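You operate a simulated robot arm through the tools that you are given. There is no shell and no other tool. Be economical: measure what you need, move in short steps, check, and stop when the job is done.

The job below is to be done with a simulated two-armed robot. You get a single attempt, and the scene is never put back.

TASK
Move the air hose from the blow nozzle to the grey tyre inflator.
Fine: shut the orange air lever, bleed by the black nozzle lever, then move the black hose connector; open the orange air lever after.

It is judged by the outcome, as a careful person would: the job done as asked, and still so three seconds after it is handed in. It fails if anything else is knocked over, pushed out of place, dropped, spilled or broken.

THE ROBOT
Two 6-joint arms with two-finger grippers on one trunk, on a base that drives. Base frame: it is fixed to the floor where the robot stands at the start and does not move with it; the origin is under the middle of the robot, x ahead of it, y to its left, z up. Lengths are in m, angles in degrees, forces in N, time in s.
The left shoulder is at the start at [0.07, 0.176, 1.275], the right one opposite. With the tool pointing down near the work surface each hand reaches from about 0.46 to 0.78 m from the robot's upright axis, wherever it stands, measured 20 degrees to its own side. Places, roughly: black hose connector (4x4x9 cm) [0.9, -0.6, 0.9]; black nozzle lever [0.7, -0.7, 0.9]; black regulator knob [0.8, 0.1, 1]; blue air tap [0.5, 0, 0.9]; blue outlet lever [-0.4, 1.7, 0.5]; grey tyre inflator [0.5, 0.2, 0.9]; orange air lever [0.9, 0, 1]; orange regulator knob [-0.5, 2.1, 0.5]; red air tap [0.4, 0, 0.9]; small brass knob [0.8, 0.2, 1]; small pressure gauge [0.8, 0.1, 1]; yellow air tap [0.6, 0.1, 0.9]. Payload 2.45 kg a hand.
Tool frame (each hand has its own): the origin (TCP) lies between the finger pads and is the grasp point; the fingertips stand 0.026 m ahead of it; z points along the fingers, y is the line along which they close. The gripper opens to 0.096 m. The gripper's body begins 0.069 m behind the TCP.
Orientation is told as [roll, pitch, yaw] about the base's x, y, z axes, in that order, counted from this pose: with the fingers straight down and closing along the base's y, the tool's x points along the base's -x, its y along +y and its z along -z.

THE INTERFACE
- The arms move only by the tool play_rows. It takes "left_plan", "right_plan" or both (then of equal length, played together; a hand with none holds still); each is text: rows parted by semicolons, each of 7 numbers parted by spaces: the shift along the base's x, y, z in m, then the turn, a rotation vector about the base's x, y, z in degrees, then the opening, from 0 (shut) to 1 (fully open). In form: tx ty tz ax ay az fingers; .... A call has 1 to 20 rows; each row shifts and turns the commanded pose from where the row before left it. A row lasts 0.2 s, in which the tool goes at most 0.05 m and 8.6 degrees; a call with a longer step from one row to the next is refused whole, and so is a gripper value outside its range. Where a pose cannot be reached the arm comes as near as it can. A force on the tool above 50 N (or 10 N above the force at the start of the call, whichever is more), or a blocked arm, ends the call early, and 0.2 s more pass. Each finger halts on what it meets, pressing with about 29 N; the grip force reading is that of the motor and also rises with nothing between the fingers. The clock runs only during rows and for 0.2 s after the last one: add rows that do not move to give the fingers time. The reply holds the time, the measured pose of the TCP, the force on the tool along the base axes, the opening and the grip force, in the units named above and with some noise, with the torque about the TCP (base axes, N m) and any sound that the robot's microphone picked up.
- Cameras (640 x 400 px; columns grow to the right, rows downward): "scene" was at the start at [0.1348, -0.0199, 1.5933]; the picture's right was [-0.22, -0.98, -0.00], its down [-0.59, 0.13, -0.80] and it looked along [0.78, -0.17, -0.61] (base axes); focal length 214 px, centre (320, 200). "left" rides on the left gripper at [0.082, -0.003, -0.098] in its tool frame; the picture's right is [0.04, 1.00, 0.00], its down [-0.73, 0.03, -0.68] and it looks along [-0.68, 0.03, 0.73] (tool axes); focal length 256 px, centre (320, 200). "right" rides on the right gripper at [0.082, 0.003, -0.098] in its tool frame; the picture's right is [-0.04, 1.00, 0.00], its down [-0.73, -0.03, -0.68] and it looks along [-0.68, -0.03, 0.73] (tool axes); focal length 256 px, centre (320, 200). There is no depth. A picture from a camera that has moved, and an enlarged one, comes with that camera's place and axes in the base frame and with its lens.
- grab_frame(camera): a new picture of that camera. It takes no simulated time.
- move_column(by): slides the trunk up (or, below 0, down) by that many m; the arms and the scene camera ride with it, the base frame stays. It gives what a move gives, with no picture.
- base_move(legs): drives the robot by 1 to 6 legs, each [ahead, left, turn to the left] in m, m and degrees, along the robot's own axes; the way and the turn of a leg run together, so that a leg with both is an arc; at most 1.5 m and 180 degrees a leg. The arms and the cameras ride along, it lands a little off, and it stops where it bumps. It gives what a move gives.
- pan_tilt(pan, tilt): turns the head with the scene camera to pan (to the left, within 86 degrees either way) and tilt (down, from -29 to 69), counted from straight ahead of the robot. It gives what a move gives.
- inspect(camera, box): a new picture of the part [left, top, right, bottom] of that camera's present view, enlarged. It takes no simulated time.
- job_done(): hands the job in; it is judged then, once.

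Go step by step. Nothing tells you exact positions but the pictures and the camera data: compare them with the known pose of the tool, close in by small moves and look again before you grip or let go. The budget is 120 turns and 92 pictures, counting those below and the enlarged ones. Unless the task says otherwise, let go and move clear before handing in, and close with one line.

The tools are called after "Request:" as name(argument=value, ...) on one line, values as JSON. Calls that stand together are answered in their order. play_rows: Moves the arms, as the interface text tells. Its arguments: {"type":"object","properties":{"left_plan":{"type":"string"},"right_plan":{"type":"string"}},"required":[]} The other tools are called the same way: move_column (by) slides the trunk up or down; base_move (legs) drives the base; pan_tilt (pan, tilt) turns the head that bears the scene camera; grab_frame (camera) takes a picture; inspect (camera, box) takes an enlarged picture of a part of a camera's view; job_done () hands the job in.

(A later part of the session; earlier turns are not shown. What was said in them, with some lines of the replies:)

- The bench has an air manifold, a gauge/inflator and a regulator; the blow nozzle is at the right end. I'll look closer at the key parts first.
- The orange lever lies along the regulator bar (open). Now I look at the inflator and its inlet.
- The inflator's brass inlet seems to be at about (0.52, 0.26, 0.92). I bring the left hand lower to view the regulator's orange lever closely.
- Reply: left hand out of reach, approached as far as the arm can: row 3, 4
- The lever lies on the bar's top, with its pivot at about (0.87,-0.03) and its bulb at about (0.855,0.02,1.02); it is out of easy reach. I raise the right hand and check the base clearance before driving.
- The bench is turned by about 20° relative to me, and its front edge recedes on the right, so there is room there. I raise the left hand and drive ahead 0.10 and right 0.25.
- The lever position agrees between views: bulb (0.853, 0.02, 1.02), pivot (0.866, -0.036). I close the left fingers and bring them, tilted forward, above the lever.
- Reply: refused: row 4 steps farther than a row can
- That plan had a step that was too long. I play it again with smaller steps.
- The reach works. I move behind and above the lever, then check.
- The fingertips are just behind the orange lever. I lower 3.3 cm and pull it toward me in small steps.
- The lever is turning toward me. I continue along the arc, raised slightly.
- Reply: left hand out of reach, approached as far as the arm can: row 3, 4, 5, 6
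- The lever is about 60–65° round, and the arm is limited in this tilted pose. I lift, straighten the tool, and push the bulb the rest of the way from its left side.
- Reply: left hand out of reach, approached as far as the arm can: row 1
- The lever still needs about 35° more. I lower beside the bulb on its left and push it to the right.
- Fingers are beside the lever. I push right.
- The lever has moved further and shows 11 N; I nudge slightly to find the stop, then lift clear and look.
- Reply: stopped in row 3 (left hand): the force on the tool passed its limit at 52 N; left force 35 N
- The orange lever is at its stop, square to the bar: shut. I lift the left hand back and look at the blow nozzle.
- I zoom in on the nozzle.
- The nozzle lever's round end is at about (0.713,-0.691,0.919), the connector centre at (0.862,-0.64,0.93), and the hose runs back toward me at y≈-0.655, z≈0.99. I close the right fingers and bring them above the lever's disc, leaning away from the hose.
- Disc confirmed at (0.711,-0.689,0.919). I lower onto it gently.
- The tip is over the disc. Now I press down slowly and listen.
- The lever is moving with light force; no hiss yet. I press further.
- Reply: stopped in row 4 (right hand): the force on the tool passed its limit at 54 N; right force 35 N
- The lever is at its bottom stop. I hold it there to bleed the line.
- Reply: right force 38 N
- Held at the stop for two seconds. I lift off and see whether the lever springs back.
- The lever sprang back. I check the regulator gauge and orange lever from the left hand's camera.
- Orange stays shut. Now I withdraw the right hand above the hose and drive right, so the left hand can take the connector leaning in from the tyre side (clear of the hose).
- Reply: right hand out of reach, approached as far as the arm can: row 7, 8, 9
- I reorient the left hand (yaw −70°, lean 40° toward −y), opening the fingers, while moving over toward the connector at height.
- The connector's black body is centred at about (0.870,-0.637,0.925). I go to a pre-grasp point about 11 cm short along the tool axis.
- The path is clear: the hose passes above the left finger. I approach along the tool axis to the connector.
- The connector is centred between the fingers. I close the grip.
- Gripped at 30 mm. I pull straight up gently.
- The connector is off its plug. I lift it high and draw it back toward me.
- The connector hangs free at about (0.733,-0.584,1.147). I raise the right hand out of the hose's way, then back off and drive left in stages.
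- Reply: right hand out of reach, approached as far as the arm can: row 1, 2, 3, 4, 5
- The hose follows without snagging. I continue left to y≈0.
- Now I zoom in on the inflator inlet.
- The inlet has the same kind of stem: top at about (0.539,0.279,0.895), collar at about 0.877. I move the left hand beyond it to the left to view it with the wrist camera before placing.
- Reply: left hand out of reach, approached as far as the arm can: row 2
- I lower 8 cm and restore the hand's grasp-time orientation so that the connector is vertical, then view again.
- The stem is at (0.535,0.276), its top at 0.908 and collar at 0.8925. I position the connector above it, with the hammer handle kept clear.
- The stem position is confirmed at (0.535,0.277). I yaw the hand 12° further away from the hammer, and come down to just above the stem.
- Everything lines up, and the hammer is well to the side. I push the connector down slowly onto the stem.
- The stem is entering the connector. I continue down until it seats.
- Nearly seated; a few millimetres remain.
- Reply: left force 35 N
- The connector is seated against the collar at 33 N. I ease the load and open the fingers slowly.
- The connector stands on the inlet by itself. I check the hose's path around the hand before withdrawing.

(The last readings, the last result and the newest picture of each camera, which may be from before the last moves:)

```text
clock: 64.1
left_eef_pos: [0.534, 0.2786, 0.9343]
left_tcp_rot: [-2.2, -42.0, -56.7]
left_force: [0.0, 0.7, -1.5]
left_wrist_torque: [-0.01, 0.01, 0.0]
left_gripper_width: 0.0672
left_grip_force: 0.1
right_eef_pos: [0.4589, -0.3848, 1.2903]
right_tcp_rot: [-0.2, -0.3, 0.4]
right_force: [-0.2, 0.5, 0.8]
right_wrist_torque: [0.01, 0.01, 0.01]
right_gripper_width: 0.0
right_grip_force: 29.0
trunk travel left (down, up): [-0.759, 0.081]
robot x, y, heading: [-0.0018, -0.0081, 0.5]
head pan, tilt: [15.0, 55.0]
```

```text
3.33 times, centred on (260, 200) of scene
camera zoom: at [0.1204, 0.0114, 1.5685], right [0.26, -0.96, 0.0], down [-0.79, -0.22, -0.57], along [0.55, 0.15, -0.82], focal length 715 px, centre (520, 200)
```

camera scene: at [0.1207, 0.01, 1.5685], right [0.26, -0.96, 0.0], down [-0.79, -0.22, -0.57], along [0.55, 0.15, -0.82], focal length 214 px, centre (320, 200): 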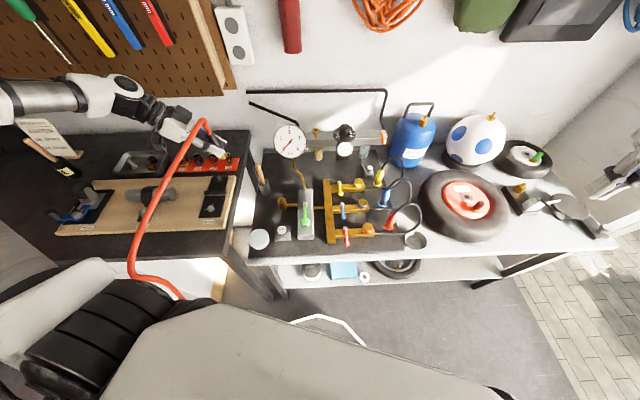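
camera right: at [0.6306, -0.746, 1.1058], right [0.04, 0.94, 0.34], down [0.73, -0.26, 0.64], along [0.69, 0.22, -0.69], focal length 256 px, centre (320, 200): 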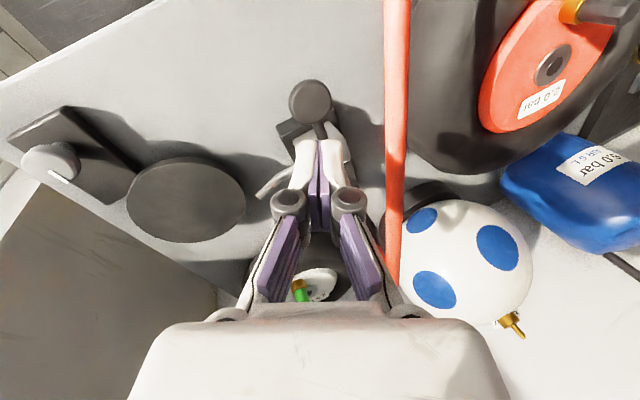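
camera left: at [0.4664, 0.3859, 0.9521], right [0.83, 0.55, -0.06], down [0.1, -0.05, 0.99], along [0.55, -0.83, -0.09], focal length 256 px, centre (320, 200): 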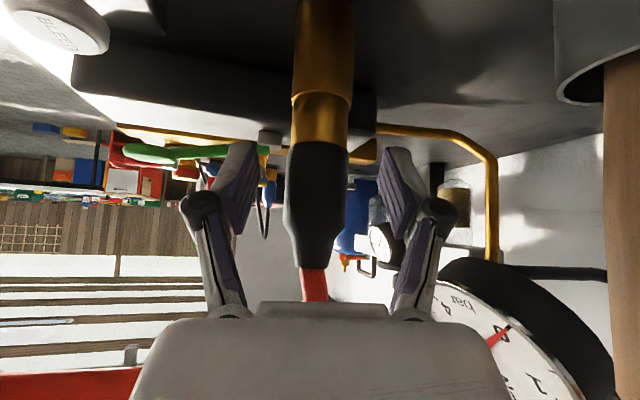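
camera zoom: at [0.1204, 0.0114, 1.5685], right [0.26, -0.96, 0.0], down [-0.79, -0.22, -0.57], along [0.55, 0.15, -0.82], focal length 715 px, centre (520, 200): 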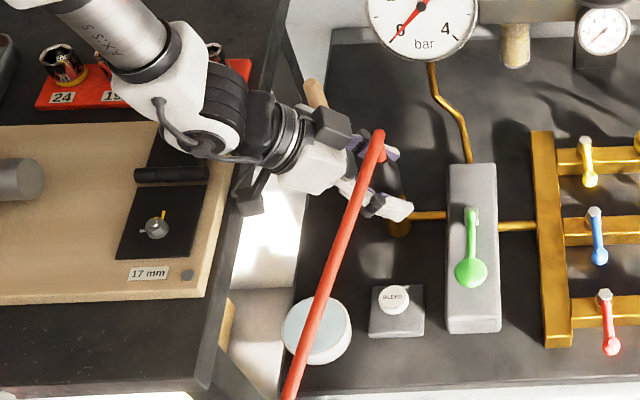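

The hose lies close above the near finger, so I withdraw horizontally (left-back) first, then up.

Request:
play_rows(left_plan="-0.005 0.01 0 0 0 0 0.75;-0.006 0.012 0 0 0 0 0.75;-0.007 0.014 0 0 0 0 0.75;-0.008 0.016 0 0 0 0 0.75;-0.008 0.016 0 0 0 0 0.75;-0.006 0.014 0.005 0 0 0 0.75;0 0 0 0 0 0 0.75")

Request:
inspect(camera="scene", box=[180, 140, 340, 260])

Request:
grab_frame(camera="left")

```text
clock: 64.6
left_eef_pos: [0.5325, 0.2814, 0.9372]
left_tcp_rot: [-2.5, -42.5, -57.0]
left_force: [16.8, -38.7, -2.6]
left_wrist_torque: [-0.18, -0.12, 0.42]
left_gripper_width: 0.0721
left_grip_force: 0.0
right_eef_pos: [0.459, -0.3917, 1.2905]
right_tcp_rot: [-0.1, -0.4, 0.0]
right_force: [-0.5, 0.5, 0.4]
right_wrist_torque: [-0.06, -0.07, -0.06]
right_gripper_width: 0.0001
right_grip_force: 28.8
trunk travel left (down, up): [-0.759, 0.081]
robot x, y, heading: [0.0007, -0.0103, -0.0]
head pan, tilt: [15.0, 55.0]
stopped in row 2 (left hand): the force on the tool passed its limit at 55 N (the readings are from after the stop); the commanded pose is now the measured one
```

```text
3.33 times, centred on (260, 200) of scene
camera zoom: at [0.1223, 0.0072, 1.5684], right [0.26, -0.97, 0.0], down [-0.79, -0.21, -0.57], along [0.55, 0.15, -0.82], focal length 715 px, centre (520, 200)
```

zoom: 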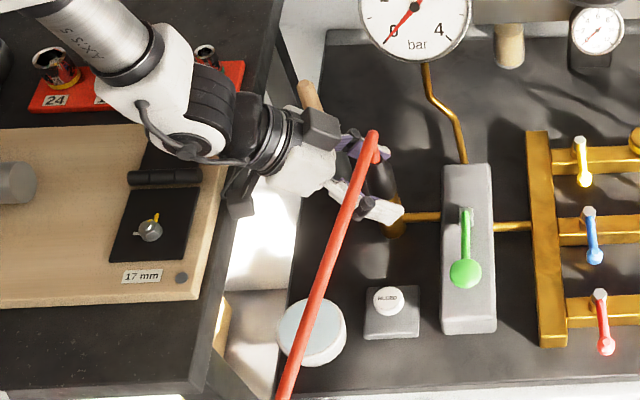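

```text
25 pictures are left
camera left: at [0.4645, 0.3888, 0.9535], right [0.84, 0.54, -0.06], down [0.1, -0.04, 0.99], along [0.54, -0.84, -0.08], focal length 256 px, centre (320, 200)
```

left: 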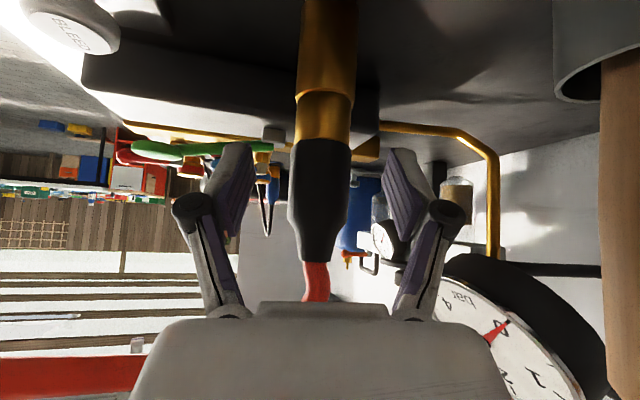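

The push back was blocked at about z 0.93, most likely the wrist camera touching the left workbench's edge. I relieve the contact, narrow the opening a little, rise slightly and try a small step back.

Request:
play_rows(left_plan="0.002 -0.004 0 0 0 0 0.6;0 0 0.006 0 0 0 0.6;0 0 0.006 0 0 0 0.6;-0.003 0.006 0.002 0 0 0 0.6;-0.003 0.006 0.002 0 0 0 0.6;0 0 0 0 0 0 0.6")

Request:
inspect(camera="scene", box=[210, 150, 306, 210])

```text
clock: 66.0
left_eef_pos: [0.5284, 0.2884, 0.9509]
left_tcp_rot: [-2.5, -42.1, -56.9]
left_force: [9.4, -29.0, -12.9]
left_wrist_torque: [-1.49, -0.85, 0.87]
left_gripper_width: 0.0576
left_grip_force: 0.2
right_eef_pos: [0.4605, -0.393, 1.2899]
right_tcp_rot: [0.0, -0.4, 0.1]
right_force: [0.1, -0.2, 0.5]
right_wrist_torque: [-0.02, -0.01, 0.01]
right_gripper_width: 0.0001
right_grip_force: 28.6
trunk travel left (down, up): [-0.759, 0.081]
robot x, y, heading: [0.0019, -0.0071, -0.0]
head pan, tilt: [15.0, 55.0]
```

```text
6.67 times, centred on (258, 180) of scene
camera zoom: at [0.1245, 0.0043, 1.5681], right [0.26, -0.97, 0.0], down [-0.79, -0.21, -0.57], along [0.55, 0.15, -0.82], focal length 1430 px, centre (733, 333)
```

zoom: 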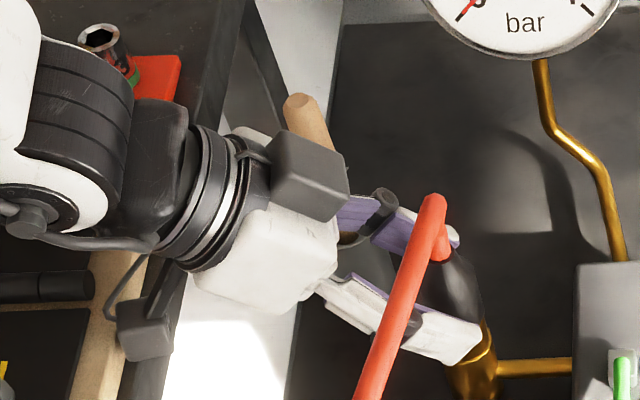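

The contact point computes to the wrist camera against the left bench. I ease off, then turn the hand to yaw −80° around the connector, so that it can straighten up without touching hose, hammer or bench.

Request:
play_rows(left_plan="0.004 -0.01 -0.006 0 0 0 0.6;0.0012 -0.004 -0.001 0 0 -7.7 0.6;0.0012 -0.004 -0.001 0 0 -7.7 0.6;0.0012 -0.004 -0.001 0 0 -7.7 0.6;0 0 0 0 0 0 0.6")

Request:
grab_frame(camera="left")

Request:
inspect(camera="scene", box=[210, 150, 306, 210])

```text
clock: 67.2
left_eef_pos: [0.5335, 0.2703, 0.9405]
left_tcp_rot: [-2.5, -42.4, -79.9]
left_force: [0.0, 0.0, -0.5]
left_wrist_torque: [-0.01, 0.0, 0.02]
left_gripper_width: 0.0578
left_grip_force: 0.0
right_eef_pos: [0.4588, -0.3879, 1.2917]
right_tcp_rot: [-0.2, -0.4, 0.2]
right_force: [0.4, 0.1, 0.7]
right_wrist_torque: [0.01, -0.04, -0.01]
right_gripper_width: 0.0002
right_grip_force: 28.3
trunk travel left (down, up): [-0.759, 0.081]
robot x, y, heading: [-0.0023, -0.0072, 0.1]
head pan, tilt: [15.0, 55.0]
```

```text
23 pictures are left
camera left: at [0.5131, 0.3966, 0.9594], right [0.98, 0.17, -0.06], down [0.07, -0.08, 0.99], along [0.17, -0.98, -0.09], focal length 256 px, centre (320, 200)
```

left: 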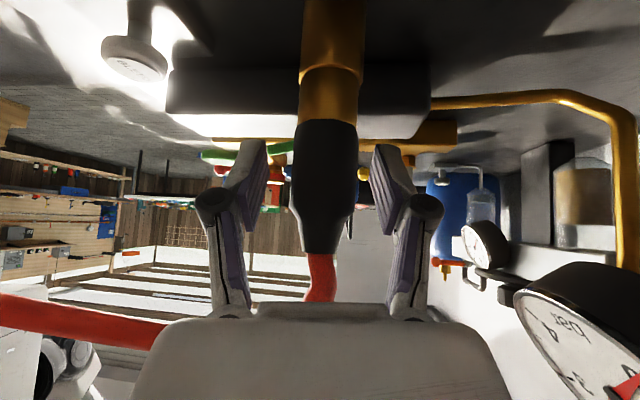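

```text
6.67 times, centred on (258, 180) of scene
camera zoom: at [0.1209, 0.0096, 1.5685], right [0.26, -0.97, 0.0], down [-0.79, -0.21, -0.57], along [0.55, 0.15, -0.82], focal length 1430 px, centre (733, 333)
```

zoom: 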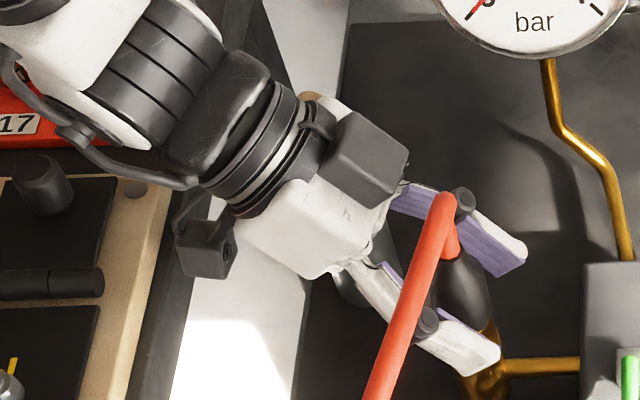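

The hand is free of contact and the connector still sits on the inlet. Now I straighten the hand while easing back.

Request:
play_rows(left_plan="0 0.002 0 7.4 1.3 0 0.6;0 0.006 0 7.4 1.3 0 0.6;0 0.008 0 7.4 1.3 0 0.6;0 0 0 0 0 0 0.6")

Request:
grab_frame(camera="left")

Request:
inspect(camera="scene", box=[210, 150, 306, 210])

```text
clock: 68.2
left_eef_pos: [0.5345, 0.2884, 0.9433]
left_tcp_rot: [-2.4, -19.6, -79.9]
left_force: [0.8, 0.2, -0.5]
left_wrist_torque: [0.0, 0.02, -0.02]
left_gripper_width: 0.0575
left_grip_force: 0.0
right_eef_pos: [0.4592, -0.3881, 1.2904]
right_tcp_rot: [-0.2, -0.4, 0.2]
right_force: [0.2, -0.2, -0.7]
right_wrist_torque: [-0.02, 0.04, 0.05]
right_gripper_width: 0.0
right_grip_force: 28.6
trunk travel left (down, up): [-0.759, 0.081]
robot x, y, heading: [0.0049, -0.0076, -0.0]
head pan, tilt: [15.0, 55.0]
```

```text
21 pictures are left
camera left: at [0.515, 0.3982, 1.0069], right [0.98, 0.2, -0.05], down [0.14, -0.45, 0.88], along [0.15, -0.87, -0.46], focal length 256 px, centre (320, 200)
```

left: 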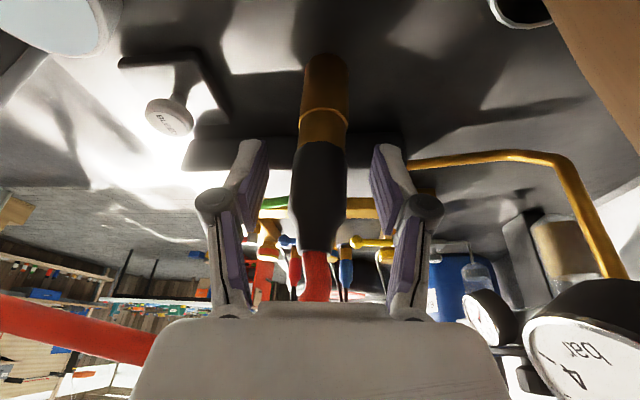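

```text
6.67 times, centred on (258, 180) of scene
camera zoom: at [0.1208, 0.0104, 1.5685], right [0.26, -0.97, 0.0], down [-0.79, -0.21, -0.57], along [0.55, 0.15, -0.82], focal length 1430 px, centre (733, 333)
```

zoom: 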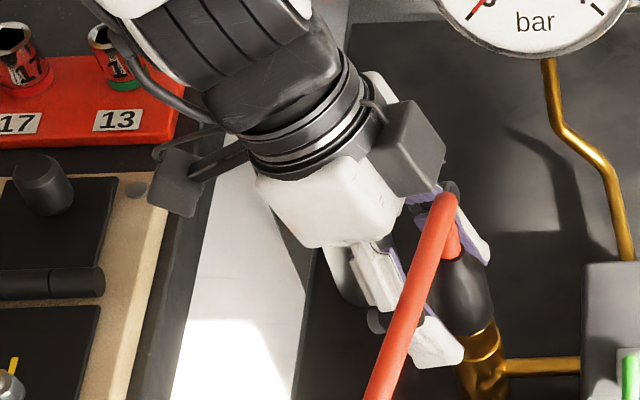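

Clear so far. I slide back off the connector with a slight −x component to stay clear of the hammer, then go up.

Request:
play_rows(left_plan="-0.002 0.006 0 7.4 1.3 0 0.6;-0.003 0.008 0 0 0 0 0.6;-0.003 0.008 0 0 0 0 0.6;-0.006 0.006 0 0 0 0 0.6;-0.01 0.006 0.005 0 0 0 0.6;0 0 0 0 0 0 0.6")

Request:
grab_frame(camera="left")

Request:
inspect(camera="scene", box=[210, 150, 306, 210])

```text
clock: 69.6
left_eef_pos: [0.5084, 0.3203, 0.9467]
left_tcp_rot: [-2.5, -12.3, -79.9]
left_force: [0.8, -0.3, 0.5]
left_wrist_torque: [0.04, 0.0, -0.01]
left_gripper_width: 0.0577
left_grip_force: 0.0
right_eef_pos: [0.4577, -0.3876, 1.2911]
right_tcp_rot: [-0.2, -0.4, 0.2]
right_force: [-0.5, 0.0, -0.2]
right_wrist_torque: [-0.03, 0.02, -0.03]
right_gripper_width: 0.0
right_grip_force: 28.2
trunk travel left (down, up): [-0.759, 0.081]
robot x, y, heading: [0.0024, -0.0105, 0.0]
head pan, tilt: [15.0, 55.0]
```

```text
19 pictures are left
camera left: at [0.4925, 0.4222, 1.0253], right [0.98, 0.2, -0.05], down [0.16, -0.55, 0.82], along [0.14, -0.81, -0.57], focal length 256 px, centre (320, 200)
```

left: 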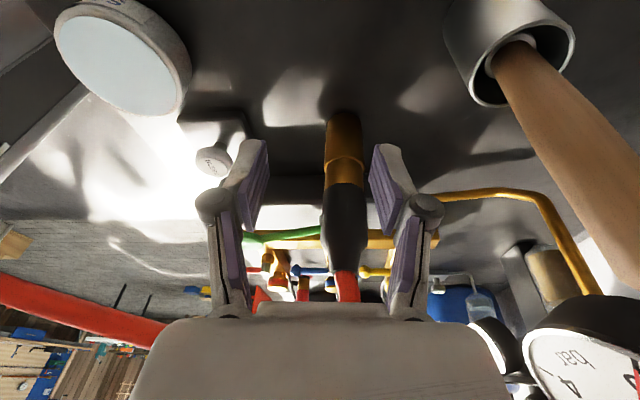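

```text
6.67 times, centred on (258, 180) of scene
camera zoom: at [0.121, 0.0102, 1.5685], right [0.26, -0.97, 0.0], down [-0.79, -0.21, -0.57], along [0.55, 0.15, -0.82], focal length 1430 px, centre (733, 333)
```

zoom: 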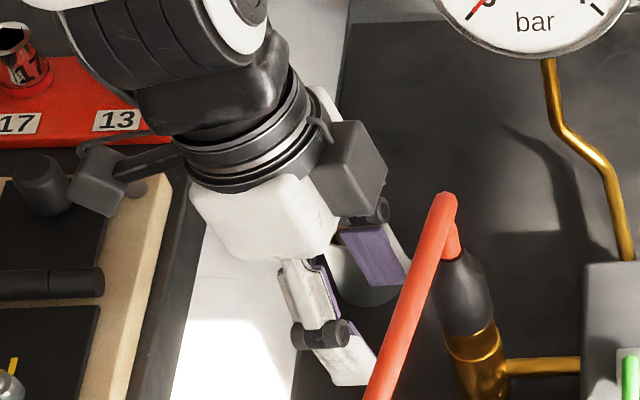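

The fingers are clear of connector and hose. I raise the hand straight up.

Request:
play_rows(left_plan="0 0 0.02 0 0 0 0.6;0 0 0.04 0 0 0 0.6;0 0 0.045 0 0 0 0.5;0 0 0.045 0 0 0 0.3;0 0 0.045 0 0 0 0;0 0 0.045 0 0 0 0;0 0 0.04 0 0 0 0;0 0 0 0 0 0 0")

Request:
inspect(camera="scene", box=[210, 130, 338, 230])

```text
clock: 71.4
left_eef_pos: [0.509, 0.3236, 1.2267]
left_tcp_rot: [-2.5, -12.4, -79.9]
left_force: [0.9, 0.4, -0.2]
left_wrist_torque: [-0.02, 0.01, -0.02]
left_gripper_width: 0.0
left_grip_force: 29.0
right_eef_pos: [0.4581, -0.3883, 1.2907]
right_tcp_rot: [-0.1, -0.3, 0.3]
right_force: [-0.3, 0.4, -0.5]
right_wrist_torque: [-0.04, 0.0, 0.0]
right_gripper_width: 0.0
right_grip_force: 28.2
trunk travel left (down, up): [-0.759, 0.081]
robot x, y, heading: [0.0031, -0.0077, -0.1]
head pan, tilt: [15.0, 55.0]
```

```text
4.00 times, centred on (274, 180) of scene
camera zoom: at [0.1213, 0.0104, 1.5684], right [0.26, -0.97, 0.0], down [-0.79, -0.21, -0.57], along [0.55, 0.15, -0.82], focal length 858 px, centre (504, 280)
```

zoom: 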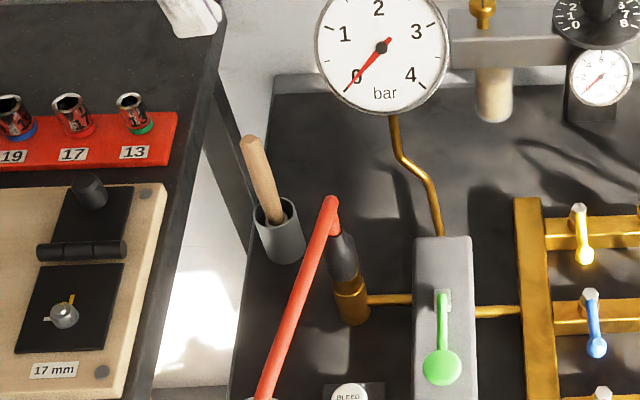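

The hose sits on the inflator inlet, and the hammer and everything else nearby are undisturbed. Now I turn the left hand forward again, up high, and drive back to the regulator.

Request:
play_rows(left_plan="0.01 -0.015 0.012 0 0 8 0;0.01 -0.015 0.012 0 0 8 0;0.01 -0.015 0.012 0 0 8 0;0.01 -0.015 0.012 0 0 8 0;0.01 -0.015 0.012 0 0 8 0;0.01 -0.015 0.01 0 0 8 0;0.01 -0.015 0.01 0 0 8 0;0.01 -0.015 0.01 0 0 8 0;0.01 -0.015 0.01 0 0 8 0;0.01 -0.015 0.01 0 0 8 0;0 0 0 0 0 0 0")

Request:
base_move(legs=[[0, -0.25, 0], [0.1, 0, 0]])

Request:
grab_frame(camera="scene")

Request:
grab_frame(camera="left")

```text
clock: 73.8
left_eef_pos: [0.6084, 0.172, 1.3389]
left_tcp_rot: [-2.4, -12.2, 0.2]
left_force: [-0.2, 0.2, 0.5]
left_wrist_torque: [0.0, 0.02, -0.01]
left_gripper_width: 0.0
left_grip_force: 28.2
right_eef_pos: [0.4573, -0.3876, 1.2902]
right_tcp_rot: [-0.1, -0.5, 0.2]
right_force: [0.0, -0.8, 0.0]
right_wrist_torque: [-0.02, 0.01, 0.0]
right_gripper_width: 0.0002
right_grip_force: 28.6
trunk travel left (down, up): [-0.759, 0.081]
robot x, y, heading: [0.0002, -0.0093, 0.1]
head pan, tilt: [15.0, 55.0]
```

```text
clock: 76.4
left_eef_pos: [0.7055, -0.0739, 1.3388]
left_tcp_rot: [-2.4, -12.4, 0.2]
left_force: [-0.1, -0.1, 0.4]
left_wrist_torque: [0.04, -0.02, -0.04]
left_gripper_width: 0.0001
left_grip_force: 28.9
right_eef_pos: [0.5562, -0.6343, 1.2931]
right_tcp_rot: [-0.2, -0.6, 0.3]
right_force: [-0.8, -0.1, -0.4]
right_wrist_torque: [0.0, -0.01, 0.0]
right_gripper_width: 0.0
right_grip_force: 28.7
trunk travel left (down, up): [-0.759, 0.081]
robot x, y, heading: [0.0981, -0.2538, 0.2]
head pan, tilt: [15.0, 55.0]
```

```text
16 pictures are left
camera scene: at [0.2171, -0.2372, 1.5689], right [0.26, -0.96, 0.0], down [-0.79, -0.22, -0.58], along [0.56, 0.15, -0.82], focal length 214 px, centre (320, 200)
```

scene: 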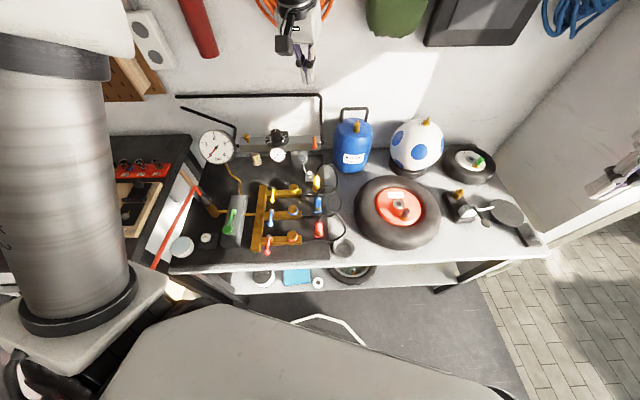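

```text
15 pictures are left
camera left: at [0.605, -0.0725, 1.4173], right [-0.03, 1.0, -0.05], down [0.57, 0.06, 0.82], along [0.82, 0.0, -0.57], focal length 256 px, centre (320, 200)
```

left: 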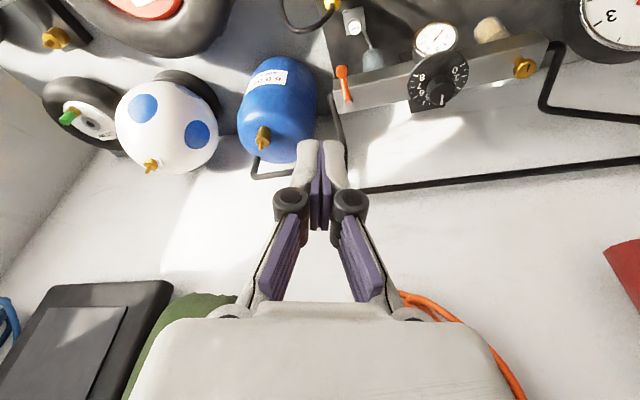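

The lever is where I left it: bulb (0.816,-0.052), pivot (0.872,-0.035). I come down just to the right of it.

Request:
play_rows(left_plan="0.018 -0.0016 -0.034 0 0 0 0;0.018 -0.0016 -0.034 0 0 0 0;0.018 -0.0016 -0.034 0 0 0 0;0.018 -0.0016 -0.034 0 0 0 0;0.018 -0.0016 -0.034 0 0 0 0;0.018 -0.0016 -0.034 0 0 0 0;0.0165 -0.0016 -0.034 0 0 0 0;0 0 0 0 0 0 0")

Request:
grab_frame(camera="left")

```text
clock: 78.2
left_eef_pos: [0.8307, -0.0877, 1.0987]
left_tcp_rot: [-2.4, -12.3, 0.2]
left_force: [-1.1, 0.3, 0.2]
left_wrist_torque: [0.0, -0.02, -0.01]
left_gripper_width: 0.0
left_grip_force: 28.7
right_eef_pos: [0.5591, -0.6323, 1.2932]
right_tcp_rot: [-0.2, -0.5, 0.4]
right_force: [0.1, -0.3, 1.0]
right_wrist_torque: [-0.01, -0.01, -0.01]
right_gripper_width: 0.0001
right_grip_force: 28.6
trunk travel left (down, up): [-0.759, 0.081]
robot x, y, heading: [0.1009, -0.2544, 0.1]
head pan, tilt: [15.0, 55.0]
```

```text
14 pictures are left
camera left: at [0.7319, -0.0852, 1.1773], right [-0.03, 1.0, -0.05], down [0.57, 0.06, 0.82], along [0.82, 0.0, -0.57], focal length 256 px, centre (320, 200)
```

left: 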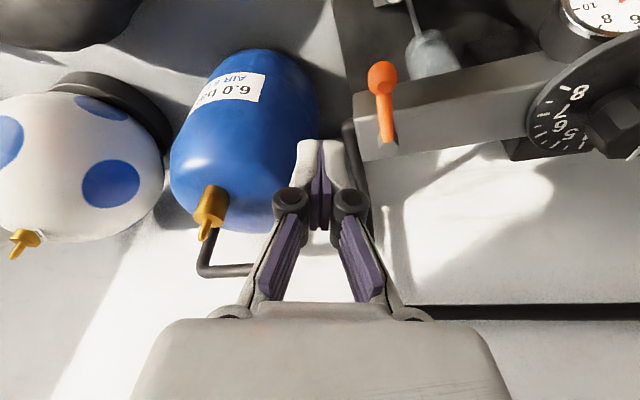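

The position is right: the fingertip is beside the bulb and clear of the tank. I lower and sweep the lever back along its arc.

Request:
play_rows(left_plan="0 0.002 -0.03 0 0 0 0;0 0.002 -0.03 0 0 0 0;0 0.008 0 0 0 0 0;-0.002 0.01 0 0 0 0 0;-0.004 0.012 0 0 0 0 0;-0.002 0.012 0 0 0 0 0;0.002 0.012 0 0 0 0 0;0.005 0.01 0 0 0 0 0;0 0 0 0 0 0 0")

Request:
grab_frame(camera="left")

```text
clock: 80.2
left_eef_pos: [0.8312, -0.0184, 1.0413]
left_tcp_rot: [-2.4, -12.2, 0.2]
left_force: [-0.2, 0.1, 1.0]
left_wrist_torque: [0.02, 0.01, -0.01]
left_gripper_width: 0.0
left_grip_force: 28.9
right_eef_pos: [0.559, -0.6341, 1.2909]
right_tcp_rot: [-0.3, -0.4, 0.4]
right_force: [0.3, 0.2, 0.3]
right_wrist_torque: [-0.03, 0.0, 0.01]
right_gripper_width: 0.0
right_grip_force: 28.3
trunk travel left (down, up): [-0.759, 0.081]
robot x, y, heading: [0.1037, -0.2556, 0.5]
head pan, tilt: [15.0, 55.0]
```

```text
13 pictures are left
camera left: at [0.7312, -0.0159, 1.1189], right [-0.03, 1.0, -0.05], down [0.57, 0.06, 0.82], along [0.82, 0.0, -0.57], focal length 256 px, centre (320, 200)
```

left: 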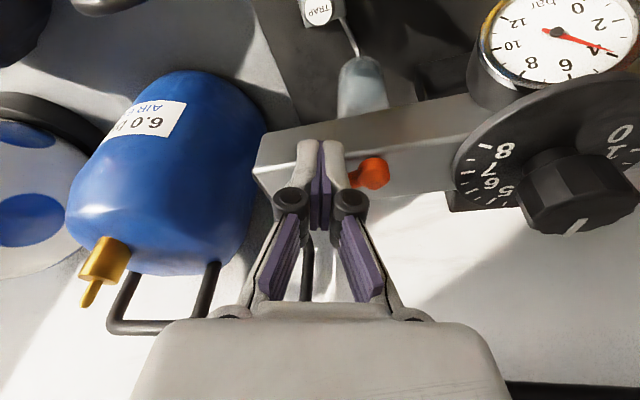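

The lever is about 20° short of its open stop. I push on gently until it stops.

Request:
play_rows(left_plan="0.003 0.006 0 0 0 0 0;0.004 0.005 0 0 0 0 0;0.004 0.003 0 0 0 0 0;0.004 0.002 0 0 0 0 0;0.003 0 0 0 0 0 0;0 0 0 0 0 0 0")

Request:
grab_frame(camera="left")

```text
clock: 81.3
left_eef_pos: [0.8372, -0.0048, 1.0378]
left_tcp_rot: [-2.5, -11.1, 0.1]
left_force: [-23.0, -11.9, 8.2]
left_wrist_torque: [-0.16, 0.29, 0.07]
left_gripper_width: 0.0
left_grip_force: 28.5
right_eef_pos: [0.5535, -0.6357, 1.2926]
right_tcp_rot: [-0.1, -0.7, 0.3]
right_force: [-0.5, 0.4, 0.6]
right_wrist_torque: [0.0, -0.03, 0.01]
right_gripper_width: 0.0
right_grip_force: 28.1
trunk travel left (down, up): [-0.759, 0.081]
robot x, y, heading: [0.102, -0.2539, 0.2]
head pan, tilt: [15.0, 55.0]
stopped in row 5 (left hand): the force on the tool passed its limit at 54 N (the readings are from after the stop); the commanded pose is now the measured one
```

```text
12 pictures are left
camera left: at [0.74, -0.0033, 1.1182], right [-0.03, 1.0, -0.05], down [0.59, 0.06, 0.81], along [0.81, 0.0, -0.59], focal length 256 px, centre (320, 200)
```

left: 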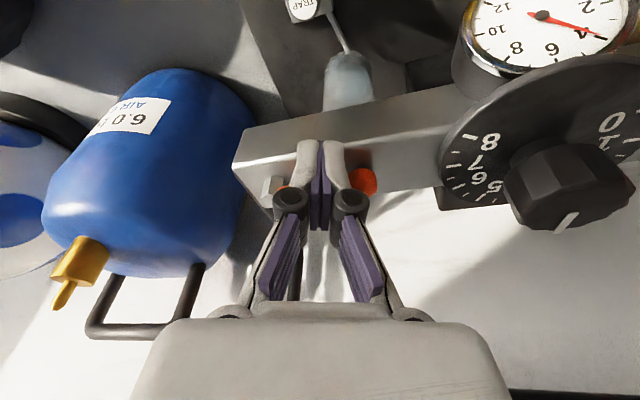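

The lever is against its open stop, with no hiss. I back off, lift, and check the lever, gauge and hose.

Request:
play_rows(left_plan="-0.012 -0.008 0 0 0 0 0;0 0 0.04 0 0 0 0;0 0 0.045 0 0 0 0;-0.01 0 0.045 0 0 0 0;-0.02 0 0.045 0 0 0 0;-0.03 0 0.04 0 0 0 0;0 0 0 0 0 0 0")

Request:
grab_frame(camera="left")

Request:
inspect(camera="scene", box=[140, 110, 340, 260])

```text
clock: 82.9
left_eef_pos: [0.7726, -0.0107, 1.2483]
left_tcp_rot: [-2.5, -11.2, 0.1]
left_force: [-0.6, 0.8, -0.4]
left_wrist_torque: [0.04, 0.02, 0.03]
left_gripper_width: 0.0
left_grip_force: 28.8
right_eef_pos: [0.5594, -0.6345, 1.2905]
right_tcp_rot: [-0.1, -0.3, 0.4]
right_force: [-0.1, -0.8, -1.3]
right_wrist_torque: [0.0, -0.01, -0.01]
right_gripper_width: 0.0
right_grip_force: 28.9
trunk travel left (down, up): [-0.759, 0.081]
robot x, y, heading: [0.1005, -0.2552, 0.2]
head pan, tilt: [15.0, 55.0]
```

```text
11 pictures are left
camera left: at [0.6752, -0.0096, 1.33], right [-0.03, 1.0, -0.05], down [0.59, 0.06, 0.81], along [0.81, 0.0, -0.59], focal length 256 px, centre (320, 200)
```

left: 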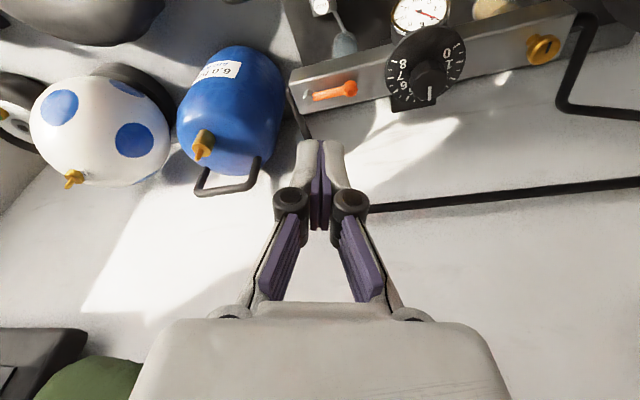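

```text
2.67 times, centred on (240, 185) of scene
camera zoom: at [0.2219, -0.2365, 1.5683], right [0.26, -0.96, 0.0], down [-0.79, -0.22, -0.57], along [0.55, 0.15, -0.82], focal length 572 px, centre (533, 240)
```

zoom: 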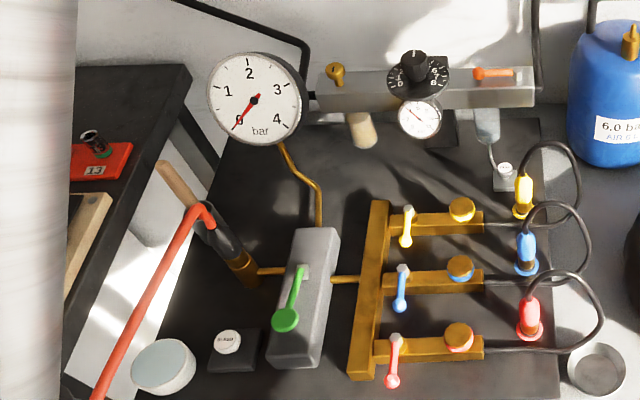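

The orange lever is open as at the start. One last close look at the connector's seat.

Request:
inspect(camera="scene", box=[190, 165, 270, 225])

Request:
grab_frame(camera="scene")

```text
6.67 times, centred on (230, 195) of scene
camera zoom: at [0.2219, -0.2365, 1.5683], right [0.26, -0.96, 0.0], down [-0.79, -0.22, -0.57], along [0.55, 0.15, -0.82], focal length 1430 px, centre (920, 233)
```

zoom: 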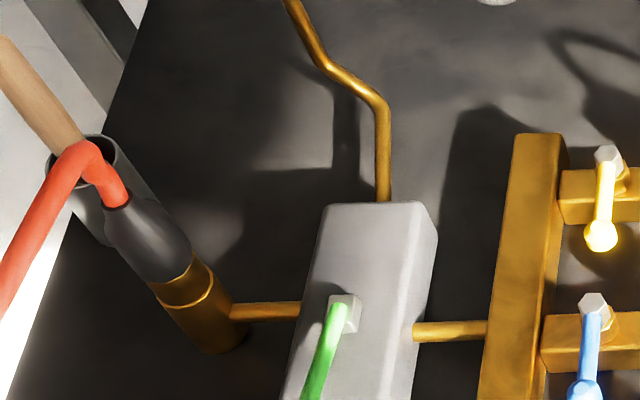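

```text
8 pictures are left
camera scene: at [0.2219, -0.2365, 1.5683], right [0.26, -0.96, 0.0], down [-0.79, -0.22, -0.57], along [0.55, 0.15, -0.82], focal length 214 px, centre (320, 200)
```

scene: 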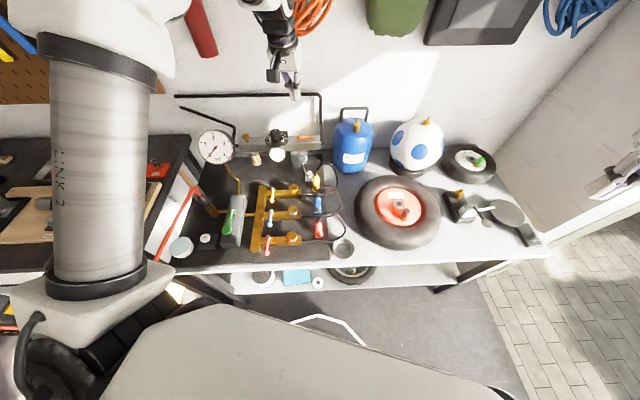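

The connector sits straight and fully down on the inflator inlet, the air is open again and both hands are clear, so I hand the job in.

Request:
job_done()

```text
The job is handed in.
```

The air hose is now on the grey tyre inflator: I shut the orange lever, bled the line by holding the nozzle lever down (no hiss was reported), moved the connector, and opened the orange lever again. While backing away, the left wrist camera touched what I took to be the left workbench edge; in the last pictures nothing nearby had been knocked over or visibly shifted.
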